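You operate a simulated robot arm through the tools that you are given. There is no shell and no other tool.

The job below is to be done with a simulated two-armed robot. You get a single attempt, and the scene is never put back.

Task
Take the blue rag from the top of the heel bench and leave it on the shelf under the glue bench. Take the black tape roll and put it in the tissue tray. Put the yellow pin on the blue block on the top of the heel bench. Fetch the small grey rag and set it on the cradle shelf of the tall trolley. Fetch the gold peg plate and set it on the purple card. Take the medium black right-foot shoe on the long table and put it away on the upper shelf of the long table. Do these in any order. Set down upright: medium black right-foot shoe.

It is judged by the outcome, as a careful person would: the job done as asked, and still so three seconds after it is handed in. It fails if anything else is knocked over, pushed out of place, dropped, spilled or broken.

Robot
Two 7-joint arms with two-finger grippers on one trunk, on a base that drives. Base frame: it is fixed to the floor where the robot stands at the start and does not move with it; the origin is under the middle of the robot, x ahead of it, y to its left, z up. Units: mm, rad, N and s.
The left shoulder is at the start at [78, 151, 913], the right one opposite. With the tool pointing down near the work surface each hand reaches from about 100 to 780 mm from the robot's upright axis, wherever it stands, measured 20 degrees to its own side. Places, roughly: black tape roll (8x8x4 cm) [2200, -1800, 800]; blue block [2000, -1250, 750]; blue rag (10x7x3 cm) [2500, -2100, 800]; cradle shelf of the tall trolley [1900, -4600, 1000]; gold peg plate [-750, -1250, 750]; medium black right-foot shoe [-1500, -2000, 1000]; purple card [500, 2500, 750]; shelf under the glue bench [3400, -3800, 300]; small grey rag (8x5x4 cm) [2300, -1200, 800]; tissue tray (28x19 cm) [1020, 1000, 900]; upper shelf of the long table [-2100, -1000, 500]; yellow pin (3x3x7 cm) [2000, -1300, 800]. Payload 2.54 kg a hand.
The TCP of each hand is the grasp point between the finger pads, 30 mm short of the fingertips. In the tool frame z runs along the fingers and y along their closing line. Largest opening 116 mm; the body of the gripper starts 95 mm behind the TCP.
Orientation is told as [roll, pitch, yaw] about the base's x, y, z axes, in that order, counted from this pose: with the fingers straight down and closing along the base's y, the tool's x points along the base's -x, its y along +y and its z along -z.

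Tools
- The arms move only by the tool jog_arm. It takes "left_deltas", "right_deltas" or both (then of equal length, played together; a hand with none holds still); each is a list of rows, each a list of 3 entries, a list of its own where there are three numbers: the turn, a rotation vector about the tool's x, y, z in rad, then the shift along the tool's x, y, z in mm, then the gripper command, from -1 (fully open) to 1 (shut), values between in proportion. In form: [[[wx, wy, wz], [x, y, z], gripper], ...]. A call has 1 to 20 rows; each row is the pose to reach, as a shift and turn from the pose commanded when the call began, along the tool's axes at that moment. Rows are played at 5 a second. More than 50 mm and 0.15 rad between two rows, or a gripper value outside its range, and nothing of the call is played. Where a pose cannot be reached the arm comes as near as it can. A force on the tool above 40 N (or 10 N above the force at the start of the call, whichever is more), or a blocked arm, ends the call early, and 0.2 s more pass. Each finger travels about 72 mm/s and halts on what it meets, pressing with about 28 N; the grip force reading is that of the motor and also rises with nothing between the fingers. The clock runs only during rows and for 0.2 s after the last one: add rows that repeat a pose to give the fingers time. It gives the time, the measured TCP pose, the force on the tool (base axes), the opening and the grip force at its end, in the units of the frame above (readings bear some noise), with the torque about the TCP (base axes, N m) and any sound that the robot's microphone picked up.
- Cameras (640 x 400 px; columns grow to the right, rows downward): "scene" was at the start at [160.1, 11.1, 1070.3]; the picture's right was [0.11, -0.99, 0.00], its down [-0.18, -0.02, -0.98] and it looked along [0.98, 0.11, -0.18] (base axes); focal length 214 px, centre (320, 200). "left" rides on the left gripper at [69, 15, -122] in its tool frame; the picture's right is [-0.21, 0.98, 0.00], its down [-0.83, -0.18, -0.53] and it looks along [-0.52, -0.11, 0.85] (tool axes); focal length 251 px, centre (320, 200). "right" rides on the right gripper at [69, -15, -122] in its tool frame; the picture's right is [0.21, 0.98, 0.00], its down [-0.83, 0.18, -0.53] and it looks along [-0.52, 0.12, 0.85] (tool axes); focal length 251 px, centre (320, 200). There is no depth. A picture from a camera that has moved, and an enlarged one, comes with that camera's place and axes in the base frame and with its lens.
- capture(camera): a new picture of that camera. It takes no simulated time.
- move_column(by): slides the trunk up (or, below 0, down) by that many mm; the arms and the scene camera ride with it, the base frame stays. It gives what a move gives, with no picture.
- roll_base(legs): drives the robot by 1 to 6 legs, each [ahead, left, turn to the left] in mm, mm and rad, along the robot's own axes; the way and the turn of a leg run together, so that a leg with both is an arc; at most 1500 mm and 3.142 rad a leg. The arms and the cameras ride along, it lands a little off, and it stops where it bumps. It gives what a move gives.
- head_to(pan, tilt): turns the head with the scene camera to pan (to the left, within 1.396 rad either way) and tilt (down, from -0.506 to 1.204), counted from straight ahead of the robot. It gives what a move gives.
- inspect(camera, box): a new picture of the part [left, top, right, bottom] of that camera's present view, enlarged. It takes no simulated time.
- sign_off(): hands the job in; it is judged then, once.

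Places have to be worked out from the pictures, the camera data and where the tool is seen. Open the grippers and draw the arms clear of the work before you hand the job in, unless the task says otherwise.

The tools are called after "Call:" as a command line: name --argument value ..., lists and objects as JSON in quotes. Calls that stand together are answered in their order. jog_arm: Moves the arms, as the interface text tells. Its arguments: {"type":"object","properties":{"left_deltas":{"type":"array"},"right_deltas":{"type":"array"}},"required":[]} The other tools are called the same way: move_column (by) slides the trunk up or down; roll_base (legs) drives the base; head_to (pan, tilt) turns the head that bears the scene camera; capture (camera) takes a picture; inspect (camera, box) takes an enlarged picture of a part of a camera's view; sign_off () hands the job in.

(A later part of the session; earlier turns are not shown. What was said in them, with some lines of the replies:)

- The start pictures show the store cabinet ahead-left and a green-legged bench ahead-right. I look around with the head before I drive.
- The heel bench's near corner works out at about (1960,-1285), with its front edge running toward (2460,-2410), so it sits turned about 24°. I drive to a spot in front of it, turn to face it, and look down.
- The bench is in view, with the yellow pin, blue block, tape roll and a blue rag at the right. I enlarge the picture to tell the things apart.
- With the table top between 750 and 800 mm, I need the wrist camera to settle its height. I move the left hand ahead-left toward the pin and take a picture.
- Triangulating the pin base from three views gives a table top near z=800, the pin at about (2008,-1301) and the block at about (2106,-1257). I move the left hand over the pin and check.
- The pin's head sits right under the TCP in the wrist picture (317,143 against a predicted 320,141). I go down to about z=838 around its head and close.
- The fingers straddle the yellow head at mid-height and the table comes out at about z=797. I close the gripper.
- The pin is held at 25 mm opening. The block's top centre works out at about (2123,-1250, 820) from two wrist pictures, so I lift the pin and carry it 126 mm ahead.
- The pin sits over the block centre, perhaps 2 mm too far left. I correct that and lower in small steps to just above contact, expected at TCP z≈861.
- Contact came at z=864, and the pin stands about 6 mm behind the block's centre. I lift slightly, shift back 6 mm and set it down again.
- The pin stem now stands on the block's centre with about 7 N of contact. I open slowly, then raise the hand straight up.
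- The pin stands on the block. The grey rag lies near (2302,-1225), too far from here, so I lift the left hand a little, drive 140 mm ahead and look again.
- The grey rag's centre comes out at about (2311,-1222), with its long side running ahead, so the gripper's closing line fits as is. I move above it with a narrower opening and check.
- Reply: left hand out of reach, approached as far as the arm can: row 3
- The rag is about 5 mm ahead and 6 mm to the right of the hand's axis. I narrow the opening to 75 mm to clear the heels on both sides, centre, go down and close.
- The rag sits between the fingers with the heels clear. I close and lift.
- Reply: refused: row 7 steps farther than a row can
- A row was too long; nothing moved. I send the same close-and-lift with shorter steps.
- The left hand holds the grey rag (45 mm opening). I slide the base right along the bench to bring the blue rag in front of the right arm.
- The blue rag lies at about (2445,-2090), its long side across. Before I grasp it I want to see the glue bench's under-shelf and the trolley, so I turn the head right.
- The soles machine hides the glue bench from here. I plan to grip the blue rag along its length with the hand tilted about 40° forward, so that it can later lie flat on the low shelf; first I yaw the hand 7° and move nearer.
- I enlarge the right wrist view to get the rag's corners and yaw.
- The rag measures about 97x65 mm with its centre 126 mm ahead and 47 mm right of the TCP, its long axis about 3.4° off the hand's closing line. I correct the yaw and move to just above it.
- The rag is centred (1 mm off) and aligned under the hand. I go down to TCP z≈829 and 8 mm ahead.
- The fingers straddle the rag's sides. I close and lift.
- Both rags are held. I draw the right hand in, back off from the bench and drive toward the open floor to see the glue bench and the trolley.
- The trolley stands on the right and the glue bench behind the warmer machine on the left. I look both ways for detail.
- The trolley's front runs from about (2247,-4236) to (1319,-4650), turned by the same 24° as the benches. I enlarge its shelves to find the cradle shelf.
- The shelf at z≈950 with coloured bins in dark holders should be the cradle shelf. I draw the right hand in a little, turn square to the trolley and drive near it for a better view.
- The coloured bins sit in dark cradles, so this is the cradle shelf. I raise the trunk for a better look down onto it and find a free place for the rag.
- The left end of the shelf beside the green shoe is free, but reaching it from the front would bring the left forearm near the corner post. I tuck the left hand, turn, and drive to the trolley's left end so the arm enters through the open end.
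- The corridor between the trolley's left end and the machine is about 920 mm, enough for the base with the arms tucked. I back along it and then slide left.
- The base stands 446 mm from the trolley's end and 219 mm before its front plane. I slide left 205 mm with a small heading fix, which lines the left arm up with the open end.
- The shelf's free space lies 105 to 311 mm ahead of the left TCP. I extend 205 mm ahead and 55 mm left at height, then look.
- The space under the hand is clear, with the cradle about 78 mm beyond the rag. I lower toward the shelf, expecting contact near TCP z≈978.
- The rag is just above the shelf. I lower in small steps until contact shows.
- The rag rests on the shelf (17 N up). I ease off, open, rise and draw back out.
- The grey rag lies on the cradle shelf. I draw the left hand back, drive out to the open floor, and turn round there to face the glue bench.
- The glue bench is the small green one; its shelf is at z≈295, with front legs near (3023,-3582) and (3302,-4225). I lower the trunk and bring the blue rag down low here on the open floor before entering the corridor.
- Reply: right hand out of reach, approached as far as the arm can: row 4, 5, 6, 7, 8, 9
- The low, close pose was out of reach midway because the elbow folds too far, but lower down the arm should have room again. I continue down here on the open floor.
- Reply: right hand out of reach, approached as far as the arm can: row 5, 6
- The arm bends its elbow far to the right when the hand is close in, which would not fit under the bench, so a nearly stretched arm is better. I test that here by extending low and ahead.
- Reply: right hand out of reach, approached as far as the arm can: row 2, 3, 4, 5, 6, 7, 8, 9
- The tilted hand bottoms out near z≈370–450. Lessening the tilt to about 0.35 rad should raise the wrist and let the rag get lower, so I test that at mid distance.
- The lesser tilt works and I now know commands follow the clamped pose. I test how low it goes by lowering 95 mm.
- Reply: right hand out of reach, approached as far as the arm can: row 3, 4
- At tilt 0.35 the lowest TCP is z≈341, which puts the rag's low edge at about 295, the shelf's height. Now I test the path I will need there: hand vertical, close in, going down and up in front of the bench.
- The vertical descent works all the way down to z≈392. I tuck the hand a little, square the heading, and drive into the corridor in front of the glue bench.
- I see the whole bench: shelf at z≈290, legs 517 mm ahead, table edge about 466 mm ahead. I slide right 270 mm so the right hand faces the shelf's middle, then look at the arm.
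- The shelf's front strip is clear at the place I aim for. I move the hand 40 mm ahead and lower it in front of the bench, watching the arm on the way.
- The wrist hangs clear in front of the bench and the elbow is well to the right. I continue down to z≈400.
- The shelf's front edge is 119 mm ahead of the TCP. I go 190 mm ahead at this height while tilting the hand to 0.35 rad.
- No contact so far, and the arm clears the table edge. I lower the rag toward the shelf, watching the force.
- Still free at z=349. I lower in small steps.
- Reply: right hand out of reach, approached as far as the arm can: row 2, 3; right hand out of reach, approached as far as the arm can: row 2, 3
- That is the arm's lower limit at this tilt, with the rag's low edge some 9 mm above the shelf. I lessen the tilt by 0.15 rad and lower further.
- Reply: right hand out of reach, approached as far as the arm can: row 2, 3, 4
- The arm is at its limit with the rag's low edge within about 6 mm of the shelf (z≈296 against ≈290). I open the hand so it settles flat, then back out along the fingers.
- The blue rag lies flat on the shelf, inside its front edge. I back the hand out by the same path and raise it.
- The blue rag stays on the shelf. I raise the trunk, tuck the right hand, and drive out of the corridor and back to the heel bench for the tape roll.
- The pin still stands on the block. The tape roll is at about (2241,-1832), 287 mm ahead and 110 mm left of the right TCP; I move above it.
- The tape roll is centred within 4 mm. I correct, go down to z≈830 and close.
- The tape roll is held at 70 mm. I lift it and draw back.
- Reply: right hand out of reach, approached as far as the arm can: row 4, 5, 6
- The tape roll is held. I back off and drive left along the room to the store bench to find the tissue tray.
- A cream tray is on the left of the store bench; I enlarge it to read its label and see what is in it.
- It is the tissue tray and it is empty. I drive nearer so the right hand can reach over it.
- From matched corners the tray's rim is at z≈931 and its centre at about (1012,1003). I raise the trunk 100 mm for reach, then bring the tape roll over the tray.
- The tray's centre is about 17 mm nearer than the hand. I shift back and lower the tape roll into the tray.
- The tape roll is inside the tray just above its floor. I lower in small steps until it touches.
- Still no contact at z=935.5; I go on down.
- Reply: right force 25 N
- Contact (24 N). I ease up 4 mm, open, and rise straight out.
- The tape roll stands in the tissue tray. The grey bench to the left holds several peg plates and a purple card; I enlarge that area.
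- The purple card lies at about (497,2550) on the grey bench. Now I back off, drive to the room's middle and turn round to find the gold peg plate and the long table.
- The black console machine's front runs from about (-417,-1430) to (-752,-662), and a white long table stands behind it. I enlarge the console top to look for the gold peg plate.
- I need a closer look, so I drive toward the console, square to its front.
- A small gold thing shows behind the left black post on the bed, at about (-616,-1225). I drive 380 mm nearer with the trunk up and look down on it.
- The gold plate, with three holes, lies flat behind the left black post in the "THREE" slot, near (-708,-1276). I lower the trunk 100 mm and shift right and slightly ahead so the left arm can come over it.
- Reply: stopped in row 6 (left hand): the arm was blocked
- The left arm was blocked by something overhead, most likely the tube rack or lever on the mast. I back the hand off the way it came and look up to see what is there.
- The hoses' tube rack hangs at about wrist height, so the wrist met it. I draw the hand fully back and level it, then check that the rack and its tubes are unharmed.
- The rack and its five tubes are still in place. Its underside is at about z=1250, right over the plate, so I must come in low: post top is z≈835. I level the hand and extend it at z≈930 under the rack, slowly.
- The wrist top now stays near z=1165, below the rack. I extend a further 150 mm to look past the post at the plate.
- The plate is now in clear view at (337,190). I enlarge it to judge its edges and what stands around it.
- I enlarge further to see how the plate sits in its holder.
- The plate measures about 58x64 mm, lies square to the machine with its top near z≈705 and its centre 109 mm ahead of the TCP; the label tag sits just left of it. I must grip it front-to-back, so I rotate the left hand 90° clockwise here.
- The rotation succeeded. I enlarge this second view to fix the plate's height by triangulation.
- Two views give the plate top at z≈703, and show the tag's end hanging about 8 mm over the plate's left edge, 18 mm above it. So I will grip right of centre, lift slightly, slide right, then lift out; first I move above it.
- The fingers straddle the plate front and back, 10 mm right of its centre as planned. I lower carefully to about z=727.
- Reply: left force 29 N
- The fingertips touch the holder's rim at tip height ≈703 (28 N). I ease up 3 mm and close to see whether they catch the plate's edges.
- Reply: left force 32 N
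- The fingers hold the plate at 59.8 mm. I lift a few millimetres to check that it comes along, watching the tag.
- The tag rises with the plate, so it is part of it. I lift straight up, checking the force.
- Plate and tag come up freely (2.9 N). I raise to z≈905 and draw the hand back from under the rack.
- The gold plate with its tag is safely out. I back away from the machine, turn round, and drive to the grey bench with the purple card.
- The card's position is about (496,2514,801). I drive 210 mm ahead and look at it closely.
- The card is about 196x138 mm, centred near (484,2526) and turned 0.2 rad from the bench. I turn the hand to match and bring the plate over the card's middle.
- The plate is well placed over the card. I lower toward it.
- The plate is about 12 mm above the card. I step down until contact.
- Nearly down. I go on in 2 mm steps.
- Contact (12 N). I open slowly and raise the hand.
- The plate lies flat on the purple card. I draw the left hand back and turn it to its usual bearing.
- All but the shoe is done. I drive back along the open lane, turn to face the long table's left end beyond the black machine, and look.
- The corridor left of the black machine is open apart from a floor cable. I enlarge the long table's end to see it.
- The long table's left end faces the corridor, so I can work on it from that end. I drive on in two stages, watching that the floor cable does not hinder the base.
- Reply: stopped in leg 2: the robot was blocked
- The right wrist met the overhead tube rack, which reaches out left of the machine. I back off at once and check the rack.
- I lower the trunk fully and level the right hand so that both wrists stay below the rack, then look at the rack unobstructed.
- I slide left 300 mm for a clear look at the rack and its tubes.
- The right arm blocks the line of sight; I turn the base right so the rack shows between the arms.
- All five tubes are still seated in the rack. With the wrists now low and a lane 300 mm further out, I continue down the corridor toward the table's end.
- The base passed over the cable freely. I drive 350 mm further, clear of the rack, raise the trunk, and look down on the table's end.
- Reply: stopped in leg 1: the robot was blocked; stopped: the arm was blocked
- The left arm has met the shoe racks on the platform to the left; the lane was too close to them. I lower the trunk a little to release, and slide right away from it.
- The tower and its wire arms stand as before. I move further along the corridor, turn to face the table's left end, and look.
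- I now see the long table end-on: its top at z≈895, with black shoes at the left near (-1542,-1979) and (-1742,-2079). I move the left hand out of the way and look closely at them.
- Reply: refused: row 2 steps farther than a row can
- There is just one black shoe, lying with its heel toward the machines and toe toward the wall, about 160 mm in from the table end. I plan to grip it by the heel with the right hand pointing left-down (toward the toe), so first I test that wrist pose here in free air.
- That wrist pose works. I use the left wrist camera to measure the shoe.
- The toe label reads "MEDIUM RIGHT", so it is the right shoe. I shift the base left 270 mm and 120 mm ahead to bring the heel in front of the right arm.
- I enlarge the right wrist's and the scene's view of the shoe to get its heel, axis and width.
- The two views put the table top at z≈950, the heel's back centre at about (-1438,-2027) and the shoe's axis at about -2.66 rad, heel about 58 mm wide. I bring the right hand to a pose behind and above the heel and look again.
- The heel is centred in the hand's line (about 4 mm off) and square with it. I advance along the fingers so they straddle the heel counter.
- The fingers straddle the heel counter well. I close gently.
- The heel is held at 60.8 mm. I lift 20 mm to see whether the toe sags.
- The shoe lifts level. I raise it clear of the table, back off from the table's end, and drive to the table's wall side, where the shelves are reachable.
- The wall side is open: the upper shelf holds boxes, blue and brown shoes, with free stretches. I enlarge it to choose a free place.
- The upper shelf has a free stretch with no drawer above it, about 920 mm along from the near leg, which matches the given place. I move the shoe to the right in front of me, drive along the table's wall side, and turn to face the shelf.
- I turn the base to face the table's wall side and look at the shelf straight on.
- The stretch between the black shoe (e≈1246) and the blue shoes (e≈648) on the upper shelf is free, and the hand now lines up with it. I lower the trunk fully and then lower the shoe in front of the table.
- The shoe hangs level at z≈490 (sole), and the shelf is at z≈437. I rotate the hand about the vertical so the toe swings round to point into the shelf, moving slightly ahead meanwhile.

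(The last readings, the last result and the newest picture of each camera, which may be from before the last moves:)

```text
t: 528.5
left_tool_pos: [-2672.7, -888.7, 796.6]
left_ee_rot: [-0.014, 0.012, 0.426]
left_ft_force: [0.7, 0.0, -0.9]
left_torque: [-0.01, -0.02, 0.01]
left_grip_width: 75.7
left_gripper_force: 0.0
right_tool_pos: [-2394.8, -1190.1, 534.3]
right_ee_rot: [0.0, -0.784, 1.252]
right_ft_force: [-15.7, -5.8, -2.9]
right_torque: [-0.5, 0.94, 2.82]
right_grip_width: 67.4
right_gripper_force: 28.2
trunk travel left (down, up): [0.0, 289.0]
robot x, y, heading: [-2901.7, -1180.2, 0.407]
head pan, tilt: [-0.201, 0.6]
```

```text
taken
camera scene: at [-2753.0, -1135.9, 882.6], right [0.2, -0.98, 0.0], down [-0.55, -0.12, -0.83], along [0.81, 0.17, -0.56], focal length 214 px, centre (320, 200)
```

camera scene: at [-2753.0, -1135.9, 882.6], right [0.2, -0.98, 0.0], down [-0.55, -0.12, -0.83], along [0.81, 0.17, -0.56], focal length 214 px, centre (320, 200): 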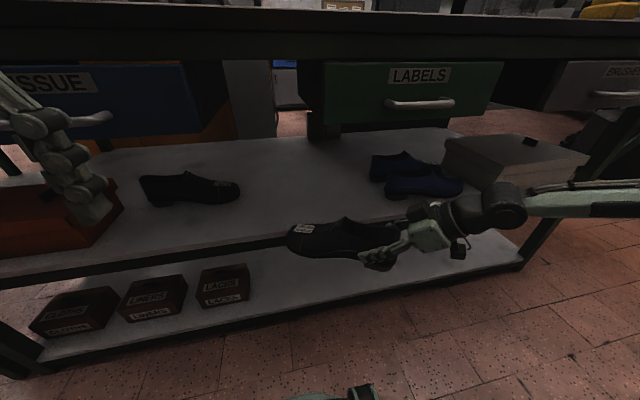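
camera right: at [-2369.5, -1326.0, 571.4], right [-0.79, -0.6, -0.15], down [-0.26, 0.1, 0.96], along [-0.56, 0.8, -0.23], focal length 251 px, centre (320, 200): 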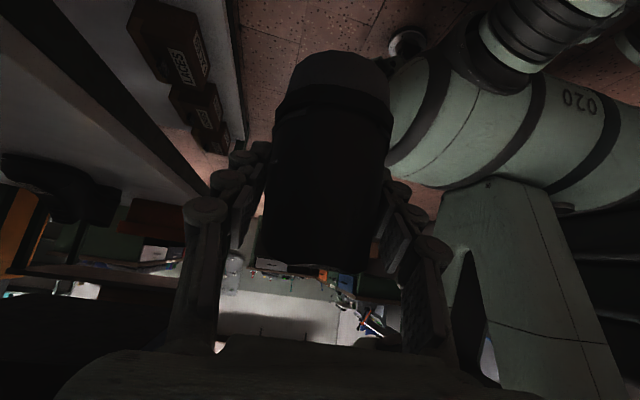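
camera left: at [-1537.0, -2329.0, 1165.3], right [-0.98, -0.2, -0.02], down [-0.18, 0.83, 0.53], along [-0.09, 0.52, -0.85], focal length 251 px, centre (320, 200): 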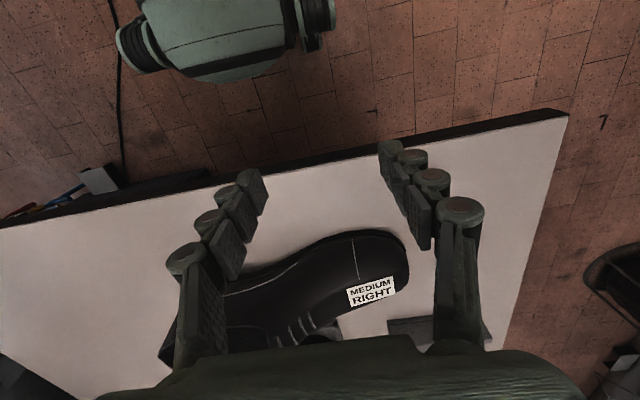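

The toe met the shelf's edge (16 N): the shelf is higher and nearer than I judged, about z≈495. I rotate back to release, then look at how the shoe sits in the grip.

Call:
jog_arm --right_deltas '[[[-0.08, 0, -0.08], [0, 0, 0], 1], [[-0.16, 0, -0.16], [0, 0, 0], 1], [[-0.24, 0, -0.24], [0, 0, 0], 1], [[-0.32, 0, -0.32], [0, 0, 0], 1], [[-0.32, 0, -0.32], [0, 0, 0], 1]]'

Call:
capture --camera "scene"

Call:
inspect --camera "scene" --box '[250, 180, 450, 320]'

Call:
capture --camera "right"

```text
t: 529.7
left_tool_pos: [-2671.7, -889.4, 795.7]
left_ee_rot: [-0.015, 0.012, 0.429]
left_ft_force: [-0.7, -0.3, 0.3]
left_torque: [0.01, 0.01, -0.05]
left_grip_width: 75.6
left_gripper_force: 0.0
right_tool_pos: [-2390.8, -1189.7, 534.7]
right_ee_rot: [-0.001, -0.785, 1.7]
right_ft_force: [-0.4, 0.2, -3.8]
right_torque: [-0.33, -0.07, -0.03]
right_grip_width: 60.8
right_gripper_force: 28.4
trunk travel left (down, up): [0.0, 289.0]
robot x, y, heading: [-2899.8, -1180.4, 0.403]
head pan, tilt: [-0.201, 0.6]
```

```text
taken
camera scene: at [-2752.4, -1135.6, 882.6], right [0.2, -0.98, 0.0], down [-0.55, -0.12, -0.82], along [0.81, 0.17, -0.57], focal length 214 px, centre (320, 200)
```

scene: 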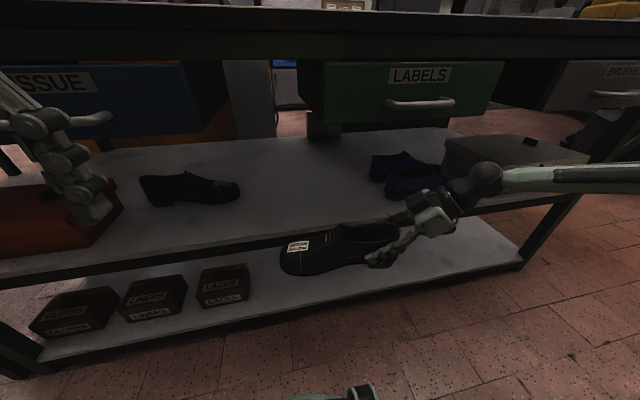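

```text
2.86 times, centred on (350, 250) of scene
camera zoom: at [-2752.4, -1135.6, 882.6], right [0.2, -0.98, 0.0], down [-0.55, -0.12, -0.82], along [0.81, 0.17, -0.57], focal length 613 px, centre (234, 57)
```

zoom: 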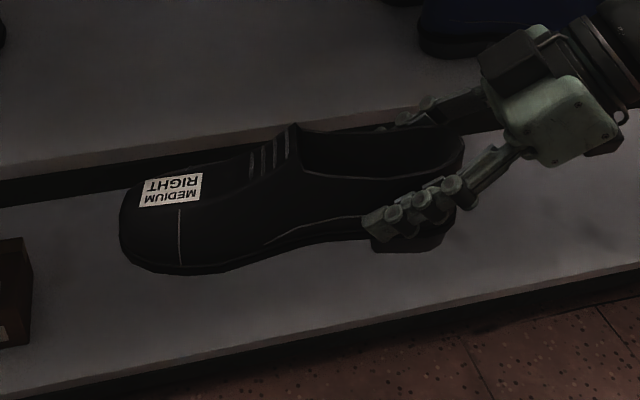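

```text
taken
camera right: at [-2359.4, -1321.4, 571.1], right [-0.95, -0.28, -0.15], down [-0.21, 0.18, 0.96], along [-0.24, 0.94, -0.23], focal length 251 px, centre (320, 200)
```

right: 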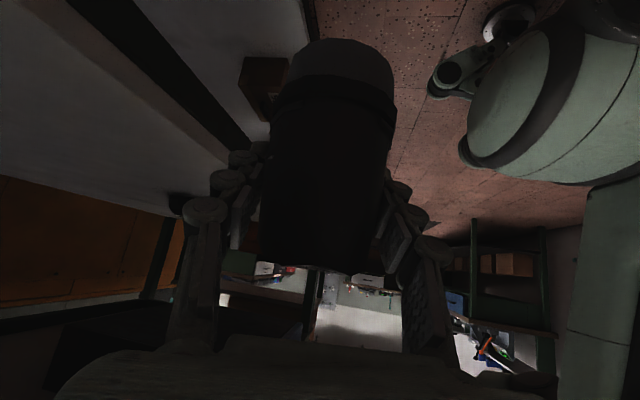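

The grip is sound again (60.8 mm, 3.8 N). I raise the shoe 75 mm so its sole clears the shelf, then complete the turn.

Call:
jog_arm --right_deltas '[[[0, 0, 0], [-25, 0, -25], 1], [[0, 0, 0], [-53, 0, -53], 1], [[0.096, 0, 0.096], [-53, 0, -53], 1], [[0.193, 0, 0.193], [-53, -8, -53], 1], [[0.289, 0, 0.289], [-53, -16, -53], 1], [[0.385, 0, 0.385], [-53, -24, -53], 1], [[0.481, 0, 0.481], [-53, -32, -53], 1], [[0.578, 0, 0.578], [-53, -40, -53], 1], [[0.674, 0, 0.674], [-53, -48, -53], 1], [[0.77, 0, 0.77], [-53, -56, -53], 1], [[0.87, 0, 0.87], [-53, -62, -53], 1], [[0.9, 0, 0.9], [-53, -65, -53], 1], [[0.9, 0, 0.9], [-53, -65, -53], 1]]'

Call:
capture --camera "scene"

Call:
capture --camera "right"

```text
t: 532.5
left_tool_pos: [-2672.0, -889.7, 795.8]
left_ee_rot: [-0.014, 0.012, 0.429]
left_ft_force: [-0.5, -0.2, 0.4]
left_torque: [-0.01, 0.02, -0.01]
left_grip_width: 75.3
left_gripper_force: 0.2
right_tool_pos: [-2327.7, -1180.5, 608.9]
right_ee_rot: [0.0, -0.784, 0.425]
right_ft_force: [-0.2, 0.7, -3.4]
right_torque: [-0.15, 0.33, -0.01]
right_grip_width: 60.4
right_gripper_force: 28.0
trunk travel left (down, up): [0.0, 289.0]
robot x, y, heading: [-2903.3, -1181.9, 0.401]
head pan, tilt: [-0.201, 0.6]
```

```text
taken
camera scene: at [-2752.3, -1135.6, 882.5], right [0.2, -0.98, 0.0], down [-0.55, -0.12, -0.82], along [0.81, 0.17, -0.57], focal length 214 px, centre (320, 200)
```

scene: 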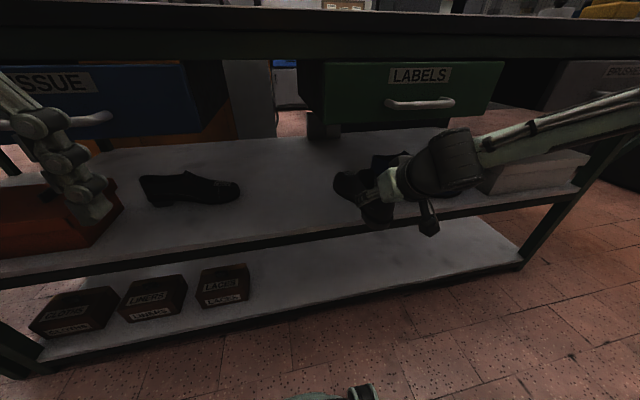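

```text
taken
camera right: at [-2444.6, -1250.3, 646.1], right [-0.54, 0.83, -0.15], down [0.11, 0.25, 0.96], along [0.83, 0.5, -0.23], focal length 251 px, centre (320, 200)
```

right: 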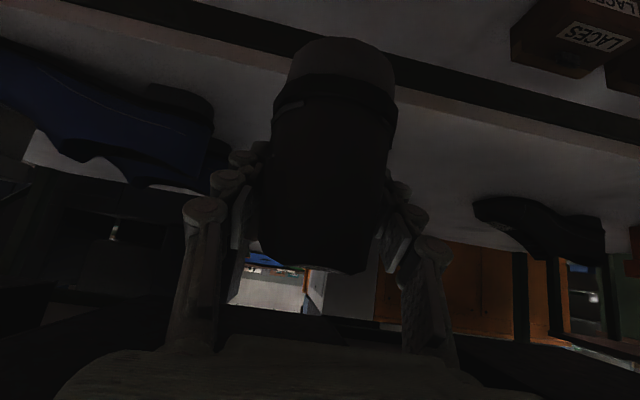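

The toe now points into the shelf, with a blue shoe about 110 mm to the right and the black one 330 mm to the left. I slide the base 90 mm left to the middle of the gap and then drive 125 mm ahead.

Call:
roll_base --legs '[[0, 90, 0], [125, 0, 0]]'

Call:
capture --camera "scene"

Call:
capture --camera "right"

```text
t: 534.9
left_tool_pos: [-2594.0, -756.3, 796.1]
left_ee_rot: [-0.015, 0.012, 0.426]
left_ft_force: [0.5, 0.1, 0.7]
left_torque: [0.02, 0.0, -0.01]
left_grip_width: 75.4
left_gripper_force: 0.0
right_tool_pos: [-2251.2, -1049.9, 609.3]
right_ee_rot: [0.001, -0.786, 0.424]
right_ft_force: [-0.2, -0.3, -2.9]
right_torque: [-0.16, 0.32, -0.03]
right_grip_width: 60.4
right_gripper_force: 28.0
trunk travel left (down, up): [0.0, 289.0]
robot x, y, heading: [-2824.5, -1048.6, 0.406]
head pan, tilt: [-0.201, 0.6]
```

```text
taken
camera scene: at [-2675.0, -1003.5, 882.5], right [0.2, -0.98, 0.0], down [-0.55, -0.11, -0.82], along [0.81, 0.17, -0.57], focal length 214 px, centre (320, 200)
```

scene: 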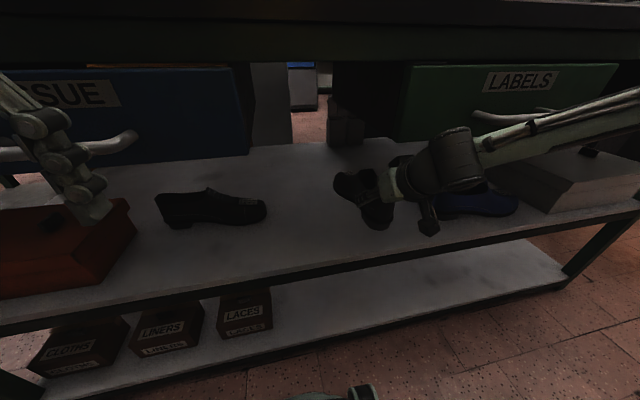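

```text
taken
camera right: at [-2367.4, -1118.9, 646.1], right [-0.54, 0.83, -0.15], down [0.11, 0.25, 0.96], along [0.83, 0.5, -0.23], focal length 251 px, centre (320, 200)
```

right: 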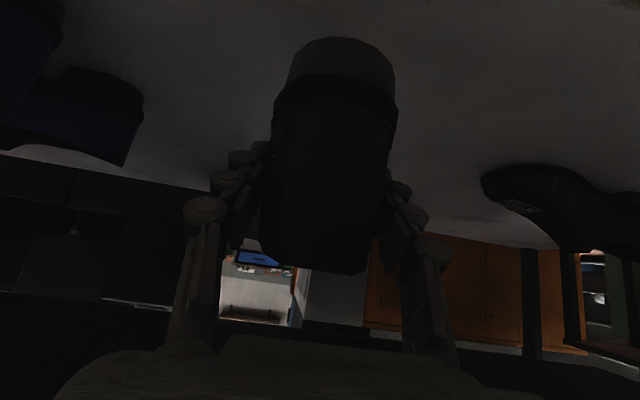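

The shoe is over the shelf, heel about 25 mm inside the edge. I move 30 mm further in and lower 58 mm, watching the force.

Call:
jog_arm --right_deltas '[[[0, 0, 0], [-10, 0, 10], 1], [[0, 0, 0], [-21, 0, 21], 1], [[0, 0, 0], [-7, 0, 35], 1], [[0, 0, 0], [7, 0, 49], 1], [[0, 0, 0], [17, 0, 59], 1], [[0, 0, 0], [17, 0, 59], 1]]'

Call:
capture --camera "scene"

Call:
inspect --camera "scene" --box '[300, 130, 480, 260]'

```text
t: 536.3
left_tool_pos: [-2594.3, -757.1, 795.9]
left_ee_rot: [-0.014, 0.011, 0.425]
left_ft_force: [-0.9, 0.6, -0.2]
left_torque: [0.05, -0.04, -0.01]
left_grip_width: 75.9
left_gripper_force: 0.0
right_tool_pos: [-2223.2, -1036.6, 554.8]
right_ee_rot: [0.001, -0.786, 0.424]
right_ft_force: [-0.2, 0.0, -3.6]
right_torque: [-0.11, 0.33, -0.02]
right_grip_width: 60.6
right_gripper_force: 28.1
trunk travel left (down, up): [0.0, 289.0]
robot x, y, heading: [-2826.5, -1046.2, 0.399]
head pan, tilt: [-0.201, 0.6]
```

```text
taken
camera scene: at [-2674.9, -1003.5, 882.5], right [0.2, -0.98, 0.0], down [-0.55, -0.11, -0.82], along [0.81, 0.17, -0.57], focal length 214 px, centre (320, 200)
```

scene: 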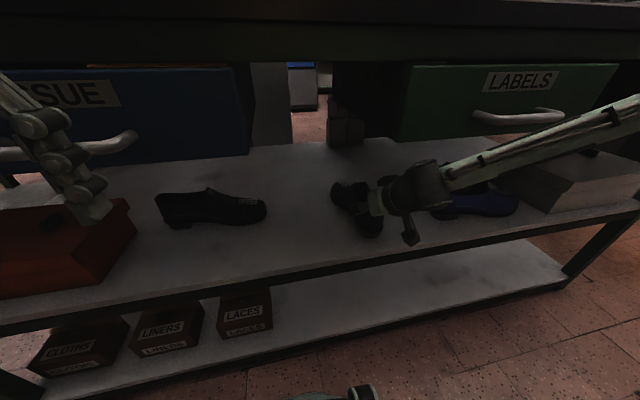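

```text
3.08 times, centred on (390, 195) of scene
camera zoom: at [-2674.9, -1003.5, 882.5], right [0.2, -0.98, 0.0], down [-0.55, -0.11, -0.82], along [0.81, 0.17, -0.57], focal length 660 px, centre (105, 215)
```

zoom: 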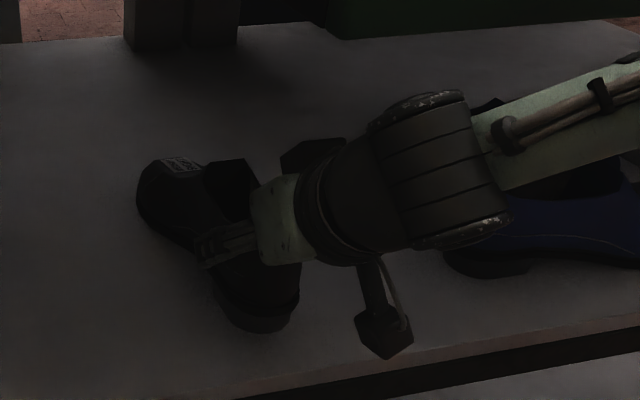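

No contact yet at z=555. I go down in small steps.

Call:
jog_arm --right_deltas '[[[0, 0, 0], [3, 0, 3], 1], [[0, 0, 0], [6, 0, 6], 1], [[0, 0, 0], [6, 0, 6], 1]]'

Call:
jog_arm --right_deltas '[[[0, 0, 0], [2, 0, 2], 1], [[0, 0, 0], [4, 0, 4], 1], [[0, 0, 0], [4, 0, 4], 1]]'

```text
t: 537.1
left_tool_pos: [-2594.4, -757.0, 795.3]
left_ee_rot: [-0.014, 0.01, 0.426]
left_ft_force: [0.7, 0.2, 0.2]
left_torque: [-0.03, 0.01, -0.02]
left_grip_width: 75.2
left_gripper_force: 0.1
right_tool_pos: [-2221.8, -1036.4, 548.7]
right_ee_rot: [-0.002, -0.789, 0.425]
right_ft_force: [-1.2, 0.9, 3.1]
right_torque: [0.3, -0.9, 0.25]
right_grip_width: 60.5
right_gripper_force: 27.4
trunk travel left (down, up): [0.0, 289.0]
robot x, y, heading: [-2825.4, -1043.6, 0.407]
head pan, tilt: [-0.201, 0.6]
```

```text
t: 537.9
left_tool_pos: [-2595.3, -757.0, 795.6]
left_ee_rot: [-0.013, 0.011, 0.427]
left_ft_force: [-0.2, -0.4, 0.3]
left_torque: [-0.01, 0.01, -0.04]
left_grip_width: 75.3
left_gripper_force: 0.1
right_tool_pos: [-2224.0, -1036.4, 541.3]
right_ee_rot: [0.0, -0.786, 0.424]
right_ft_force: [-3.1, 1.8, 3.5]
right_torque: [0.35, -0.73, 0.36]
right_grip_width: 60.5
right_gripper_force: 27.8
trunk travel left (down, up): [0.0, 289.0]
robot x, y, heading: [-2825.7, -1048.0, 0.402]
head pan, tilt: [-0.201, 0.6]
```

The toe touches first (torque reversed) and the shoe is settling level. I lower further until the heel also bears.

Call:
jog_arm --right_deltas '[[[0, 0, 0], [2, 0, 2], 1], [[0, 0, 0], [4, 0, 4], 1], [[0, 0, 0], [4, 0, 4], 1]]'

Call:
inspect --camera "scene" --box '[300, 150, 440, 260]'

Call:
capture --camera "right"

```text
t: 538.7
left_tool_pos: [-2595.9, -756.7, 796.6]
left_ee_rot: [-0.015, 0.008, 0.426]
left_ft_force: [0.2, -0.2, 0.1]
left_torque: [-0.01, -0.03, 0.01]
left_grip_width: 75.4
left_gripper_force: 0.1
right_tool_pos: [-2222.3, -1035.9, 539.3]
right_ee_rot: [-0.004, -0.793, 0.424]
right_ft_force: [-6.2, -5.1, 22.6]
right_torque: [-0.04, -0.15, -0.12]
right_grip_width: 60.3
right_gripper_force: 27.6
trunk travel left (down, up): [0.0, 289.0]
robot x, y, heading: [-2823.1, -1052.2, 0.409]
head pan, tilt: [-0.201, 0.6]
```

```text
3.64 times, centred on (370, 205) of scene
camera zoom: at [-2676.7, -1003.8, 883.2], right [0.2, -0.98, 0.0], down [-0.55, -0.11, -0.83], along [0.81, 0.17, -0.56], focal length 780 px, centre (138, 182)
```

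zoom: 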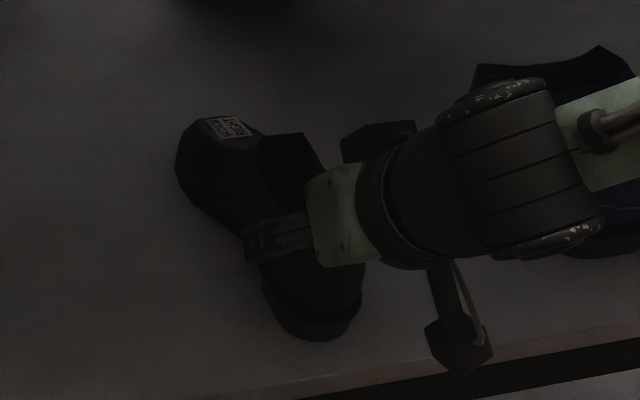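

```text
taken
camera right: at [-2340.2, -1106.3, 574.9], right [-0.54, 0.83, -0.15], down [0.11, 0.25, 0.96], along [0.84, 0.5, -0.22], focal length 251 px, centre (320, 200)
```

right: 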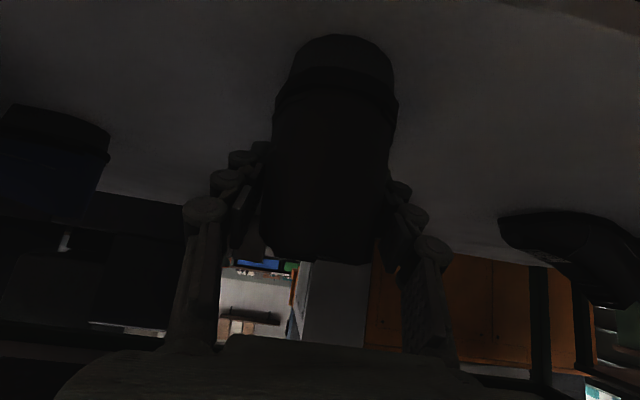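

Heel and toe both bear (22.6 N). I ease off, open the fingers, and withdraw along the finger direction.

Call:
jog_arm --right_deltas '[[[0, 0, 0], [-2, 0, -2], 1], [[0, 0, 0], [-2, 0, -2], 0.2], [[0, 0, 0], [-2, 0, -2], -0.4], [[0, 0, 0], [-2, 0, -2], -0.8], [[0, 0, 0], [-2, 0, -2], -0.8], [[0, 0, 0], [-2, 0, -30], -0.8], [[0, 0, 0], [-2, 0, -70], -0.8], [[0, 0, 0], [-2, 0, -115], -0.8], [[0, 0, 0], [-2, 0, -115], -0.8]]'

Call:
capture --camera "scene"

Call:
inspect --camera "scene" --box '[300, 140, 460, 260]'

Call:
capture --camera "right"

```text
t: 540.7
left_tool_pos: [-2594.7, -756.8, 795.8]
left_ee_rot: [-0.014, 0.012, 0.425]
left_ft_force: [0.1, 0.3, -0.6]
left_torque: [-0.01, 0.01, -0.02]
left_grip_width: 75.2
left_gripper_force: 0.1
right_tool_pos: [-2278.9, -1067.1, 619.9]
right_ee_rot: [-0.003, -0.786, 0.422]
right_ft_force: [0.4, 0.3, -0.8]
right_torque: [-0.01, 0.02, -0.02]
right_grip_width: 104.4
right_gripper_force: 0.0
right hand out of reach, approached as far as the arm can: row 8, 9
trunk travel left (down, up): [0.0, 289.0]
robot x, y, heading: [-2824.4, -1047.7, 0.405]
head pan, tilt: [-0.201, 0.6]
```

```text
taken
camera scene: at [-2675.2, -1003.5, 882.6], right [0.2, -0.98, 0.0], down [-0.55, -0.11, -0.83], along [0.81, 0.17, -0.56], focal length 214 px, centre (320, 200)
```

scene: 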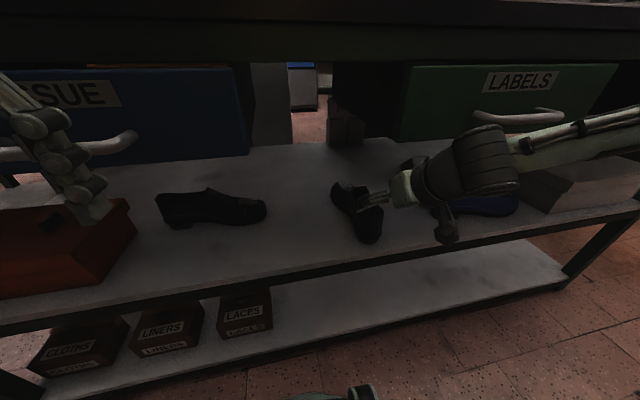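

```text
3.33 times, centred on (380, 200) of scene
camera zoom: at [-2675.2, -1003.5, 882.6], right [0.2, -0.98, 0.0], down [-0.55, -0.11, -0.83], along [0.81, 0.17, -0.56], focal length 715 px, centre (120, 200)
```

zoom: 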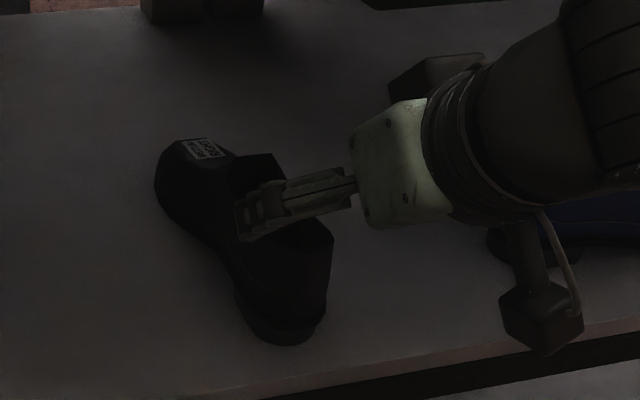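

```text
taken
camera right: at [-2395.5, -1135.1, 656.9], right [-0.54, 0.83, -0.15], down [0.11, 0.25, 0.96], along [0.83, 0.5, -0.23], focal length 251 px, centre (320, 200)
```

right: 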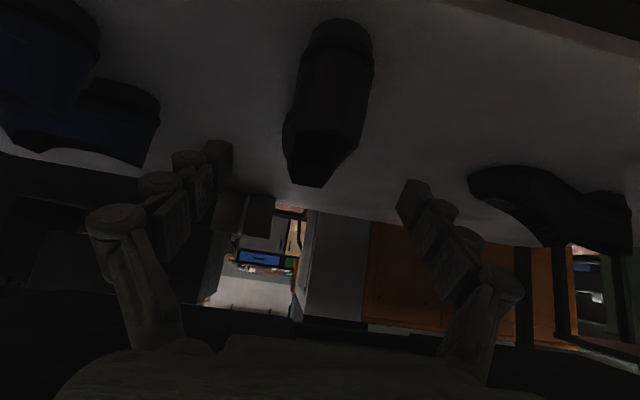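

The shoe stands upright on the upper shelf. I drive straight back to clear the hand, then raise and check the shelf.

Call:
roll_base --legs '[[-330, 0, 0]]'

Call:
capture --camera "scene"

Call:
inspect --camera "scene" --box '[240, 110, 440, 250]'

```text
t: 542.8
left_tool_pos: [-2891.7, -882.9, 795.2]
left_ee_rot: [-0.015, 0.013, 0.436]
left_ft_force: [0.3, -0.4, -0.1]
left_torque: [0.02, -0.03, 0.04]
left_grip_width: 75.5
left_gripper_force: 0.0
right_tool_pos: [-2571.9, -1188.3, 619.5]
right_ee_rot: [0.001, -0.785, 0.433]
right_ft_force: [0.0, -0.3, 0.8]
right_torque: [0.0, -0.04, 0.01]
right_grip_width: 104.5
right_gripper_force: 0.0
trunk travel left (down, up): [0.0, 289.0]
robot x, y, heading: [-3115.7, -1176.6, 0.418]
head pan, tilt: [-0.201, 0.6]
```

```text
taken
camera scene: at [-2969.8, -1129.9, 882.6], right [0.21, -0.98, 0.0], down [-0.55, -0.12, -0.83], along [0.81, 0.17, -0.56], focal length 214 px, centre (320, 200)
```

scene: 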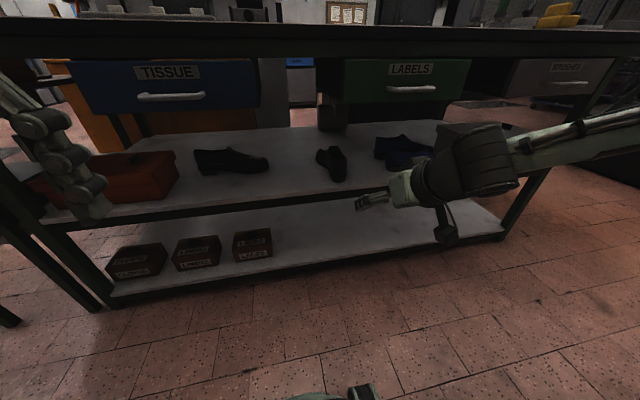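

```text
2.86 times, centred on (340, 180) of scene
camera zoom: at [-2969.8, -1129.9, 882.6], right [0.21, -0.98, 0.0], down [-0.55, -0.12, -0.83], along [0.81, 0.17, -0.56], focal length 613 px, centre (263, 257)
```

zoom: 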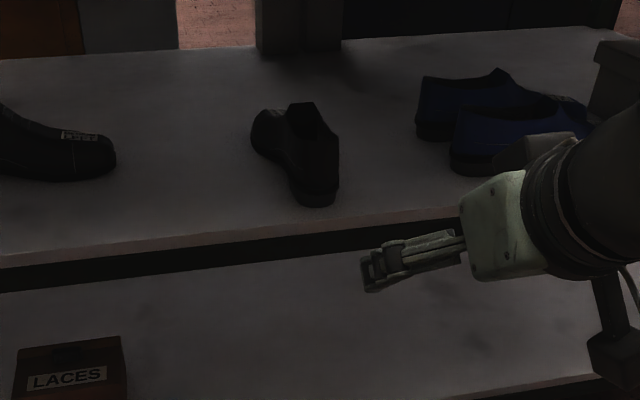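

The shoe stands upright and alone in its place. I raise the trunk, open both hands fully and level the right one, then look across at the tower and the rack that the arms had brushed.

Call:
move_column --by 200

Call:
jog_arm --left_deltas '[[[0, 0, 0], [0, 0, 0], -1], [[0, 0, 0], [0, 0, 0], -1], [[0, 0, 0], [0, 0, 0], -1], [[0, 0, 0], [0, 0, 0], -1], [[0, 0, 0], [0, 0, 0], -1], [[0, 0, 0], [0, 0, 0], -1], [[0, 0, 0], [0, 0, 0], -1]]' --right_deltas '[[[0, 0.13, 0], [0, 0, 0], -1], [[0, 0.26, 0], [0, 0, 0], -1], [[0, 0.39, 0], [0, 0, 0], -1], [[0, 0.52, 0], [20, 0, -20], -1], [[0, 0.65, 0], [40, 0, -40], -1], [[0, 0.78, 0], [60, 0, -60], -1], [[0, 0.78, 0], [80, 0, -80], -1]]'

Call:
head_to --pan -1.2 --tilt 0.1

Call:
capture --camera "scene"

```text
t: 545.0
left_tool_pos: [-2891.5, -882.2, 994.8]
left_ee_rot: [-0.013, 0.012, 0.436]
left_ft_force: [0.1, -1.4, 0.2]
left_torque: [0.01, 0.0, 0.0]
left_grip_width: 75.6
left_gripper_force: 0.0
right_tool_pos: [-2572.4, -1188.1, 819.4]
right_ee_rot: [0.0, -0.784, 0.433]
right_ft_force: [0.6, -0.4, 0.0]
right_torque: [-0.01, -0.01, 0.0]
right_grip_width: 104.6
right_gripper_force: 0.1
trunk travel left (down, up): [-200.0, 89.0]
robot x, y, heading: [-3115.6, -1174.7, 0.413]
head pan, tilt: [-0.201, 0.6]
```

```text
t: 546.6
left_tool_pos: [-2890.6, -882.9, 997.0]
left_ee_rot: [-0.015, 0.01, 0.438]
left_ft_force: [-0.6, -0.8, 1.1]
left_torque: [0.0, 0.0, -0.01]
left_grip_width: 116.1
left_gripper_force: 0.0
right_tool_pos: [-2676.4, -1236.6, 818.1]
right_ee_rot: [-0.001, -0.004, 0.433]
right_ft_force: [0.4, -0.1, -0.8]
right_torque: [0.02, 0.0, -0.01]
right_grip_width: 116.1
right_gripper_force: 0.0
trunk travel left (down, up): [-200.0, 89.0]
robot x, y, heading: [-3116.6, -1177.3, 0.415]
head pan, tilt: [-0.201, 0.6]
```

```text
t: 547.9
left_tool_pos: [-2891.4, -882.5, 996.0]
left_ee_rot: [-0.013, 0.011, 0.437]
left_ft_force: [0.0, -0.4, 0.0]
left_torque: [-0.06, 0.0, -0.01]
left_grip_width: 115.9
left_gripper_force: 0.0
right_tool_pos: [-2675.6, -1234.8, 818.2]
right_ee_rot: [0.001, -0.005, 0.432]
right_ft_force: [-0.2, -0.4, 0.5]
right_torque: [-0.03, 0.01, 0.01]
right_grip_width: 115.8
right_gripper_force: 0.0
trunk travel left (down, up): [-200.0, 89.0]
robot x, y, heading: [-3117.1, -1176.7, 0.417]
head pan, tilt: [-1.201, 0.099]
```

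```text
taken
camera scene: at [-2991.2, -1213.7, 1128.7], right [-0.71, -0.71, 0.0], down [-0.07, 0.07, -0.99], along [0.7, -0.7, -0.1], focal length 214 px, centre (320, 200)
```

scene: 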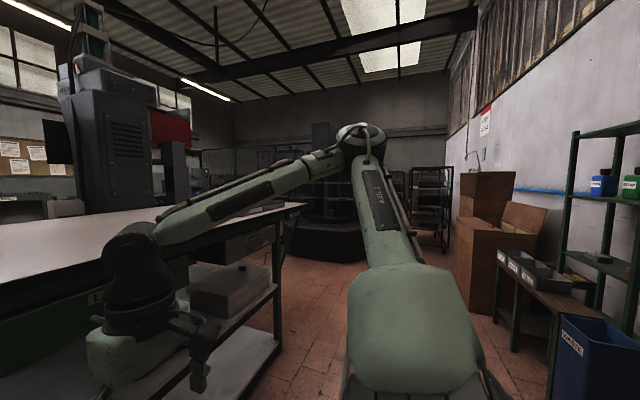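

The arm hides the tower; I turn the base right so I can see it between the arms.

Call:
roll_base --legs '[[0, 0, -1.2]]'

Call:
head_to --pan 0 --tilt 0.15

Call:
capture --camera "scene"

Call:
inspect --camera "scene" --box '[220, 110, 440, 270]'

```text
t: 551.3
left_tool_pos: [-2760.9, -1280.0, 995.4]
left_ee_rot: [-0.014, 0.012, -0.762]
left_ft_force: [0.4, 0.1, 0.8]
left_torque: [-0.01, 0.0, -0.01]
left_grip_width: 116.0
left_gripper_force: 0.1
right_tool_pos: [-3010.6, -1610.1, 818.3]
right_ee_rot: [-0.001, -0.005, -0.76]
right_ft_force: [0.6, -0.9, -0.7]
right_torque: [0.0, -0.01, 0.03]
right_grip_width: 115.9
right_gripper_force: 0.0
trunk travel left (down, up): [-200.0, 89.0]
robot x, y, heading: [-3122.1, -1174.9, -0.782]
head pan, tilt: [-1.201, 0.099]
```

```text
t: 552.7
left_tool_pos: [-2761.5, -1281.0, 995.5]
left_ee_rot: [-0.015, 0.013, -0.759]
left_ft_force: [-1.0, -0.3, 0.3]
left_torque: [-0.03, 0.0, -0.02]
left_grip_width: 115.9
left_gripper_force: 0.1
right_tool_pos: [-3011.6, -1610.9, 819.6]
right_ee_rot: [0.0, -0.005, -0.762]
right_ft_force: [0.2, -1.1, -0.5]
right_torque: [-0.02, 0.01, 0.02]
right_grip_width: 116.3
right_gripper_force: 0.1
trunk travel left (down, up): [-200.0, 89.0]
robot x, y, heading: [-3117.2, -1179.6, -0.785]
head pan, tilt: [0.0, 0.15]
```

```text
taken
camera scene: at [-3004.5, -1289.3, 1124.1], right [-0.7, -0.71, 0.0], down [-0.11, 0.11, -0.99], along [0.7, -0.7, -0.15], focal length 214 px, centre (320, 200)
```

scene: 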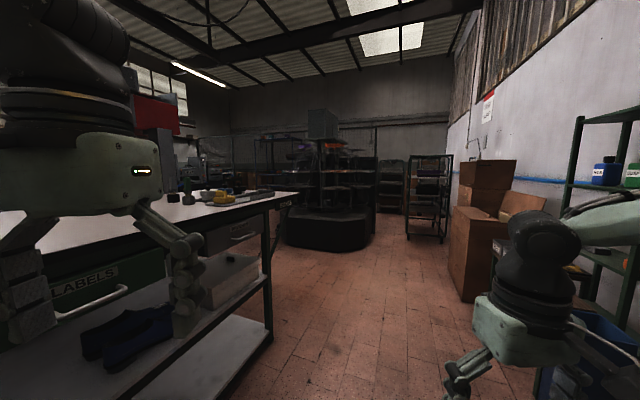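

```text
2.50 times, centred on (330, 190) of scene
camera zoom: at [-3004.5, -1289.3, 1124.1], right [-0.7, -0.71, 0.0], down [-0.11, 0.11, -0.99], along [0.7, -0.7, -0.15], focal length 536 px, centre (295, 225)
```

zoom: 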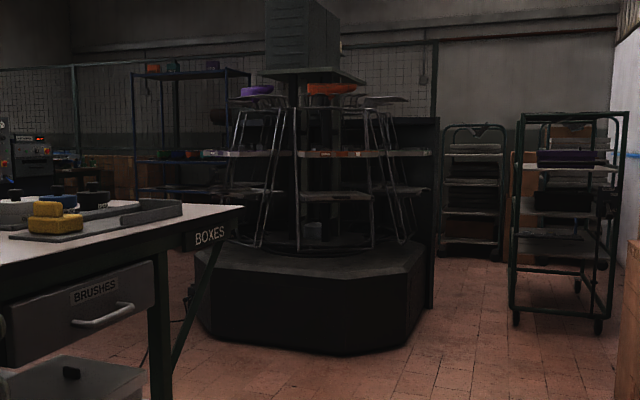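

The tower stands intact with nothing on the floor around it. All six things are in place, both hands are open and clear, so I hand the job in.

Call:
sign_off

```text
The job is handed in.
```

All six items are in place and the job is handed in. Both hands were open and clear of the work at hand-in.

- **Yellow pin:** it stands upright on the blue block on the heel bench.
- **Grey rag:** it lies on the cradle shelf of the tall trolley, at the left end beside the green shoe.
- **Blue rag:** it lies flat on the shelf under the glue bench. The arm could not reach quite that low, so I released the rag, tilted, a few millimetres above the shelf. It settled flat.
- **Black tape roll:** it sits flat in the tissue tray.
- **Gold peg plate:** it lies on the purple card. Its "THREE" tag turned out to be part of the plate and moved with it.
- **Medium black right-foot shoe:** it stands upright on the upper shelf of the long table, in the gap between another black shoe and the blue pair. Its toe label reads "MEDIUM RIGHT".

The robot also made four unplanned contacts:

- **Tube rack over the black machine:** an arm touched it twice, most likely at the wrist. When I checked afterwards, all five tubes were still seated.
- **Shoe tower on its platform:** the left arm touched it once. It stood as before, with nothing on the floor around it. I could not tell whether it had turned slightly.
- **Shelf edge:** the shoe's toe touched the edge once before I raised it. The grip held.
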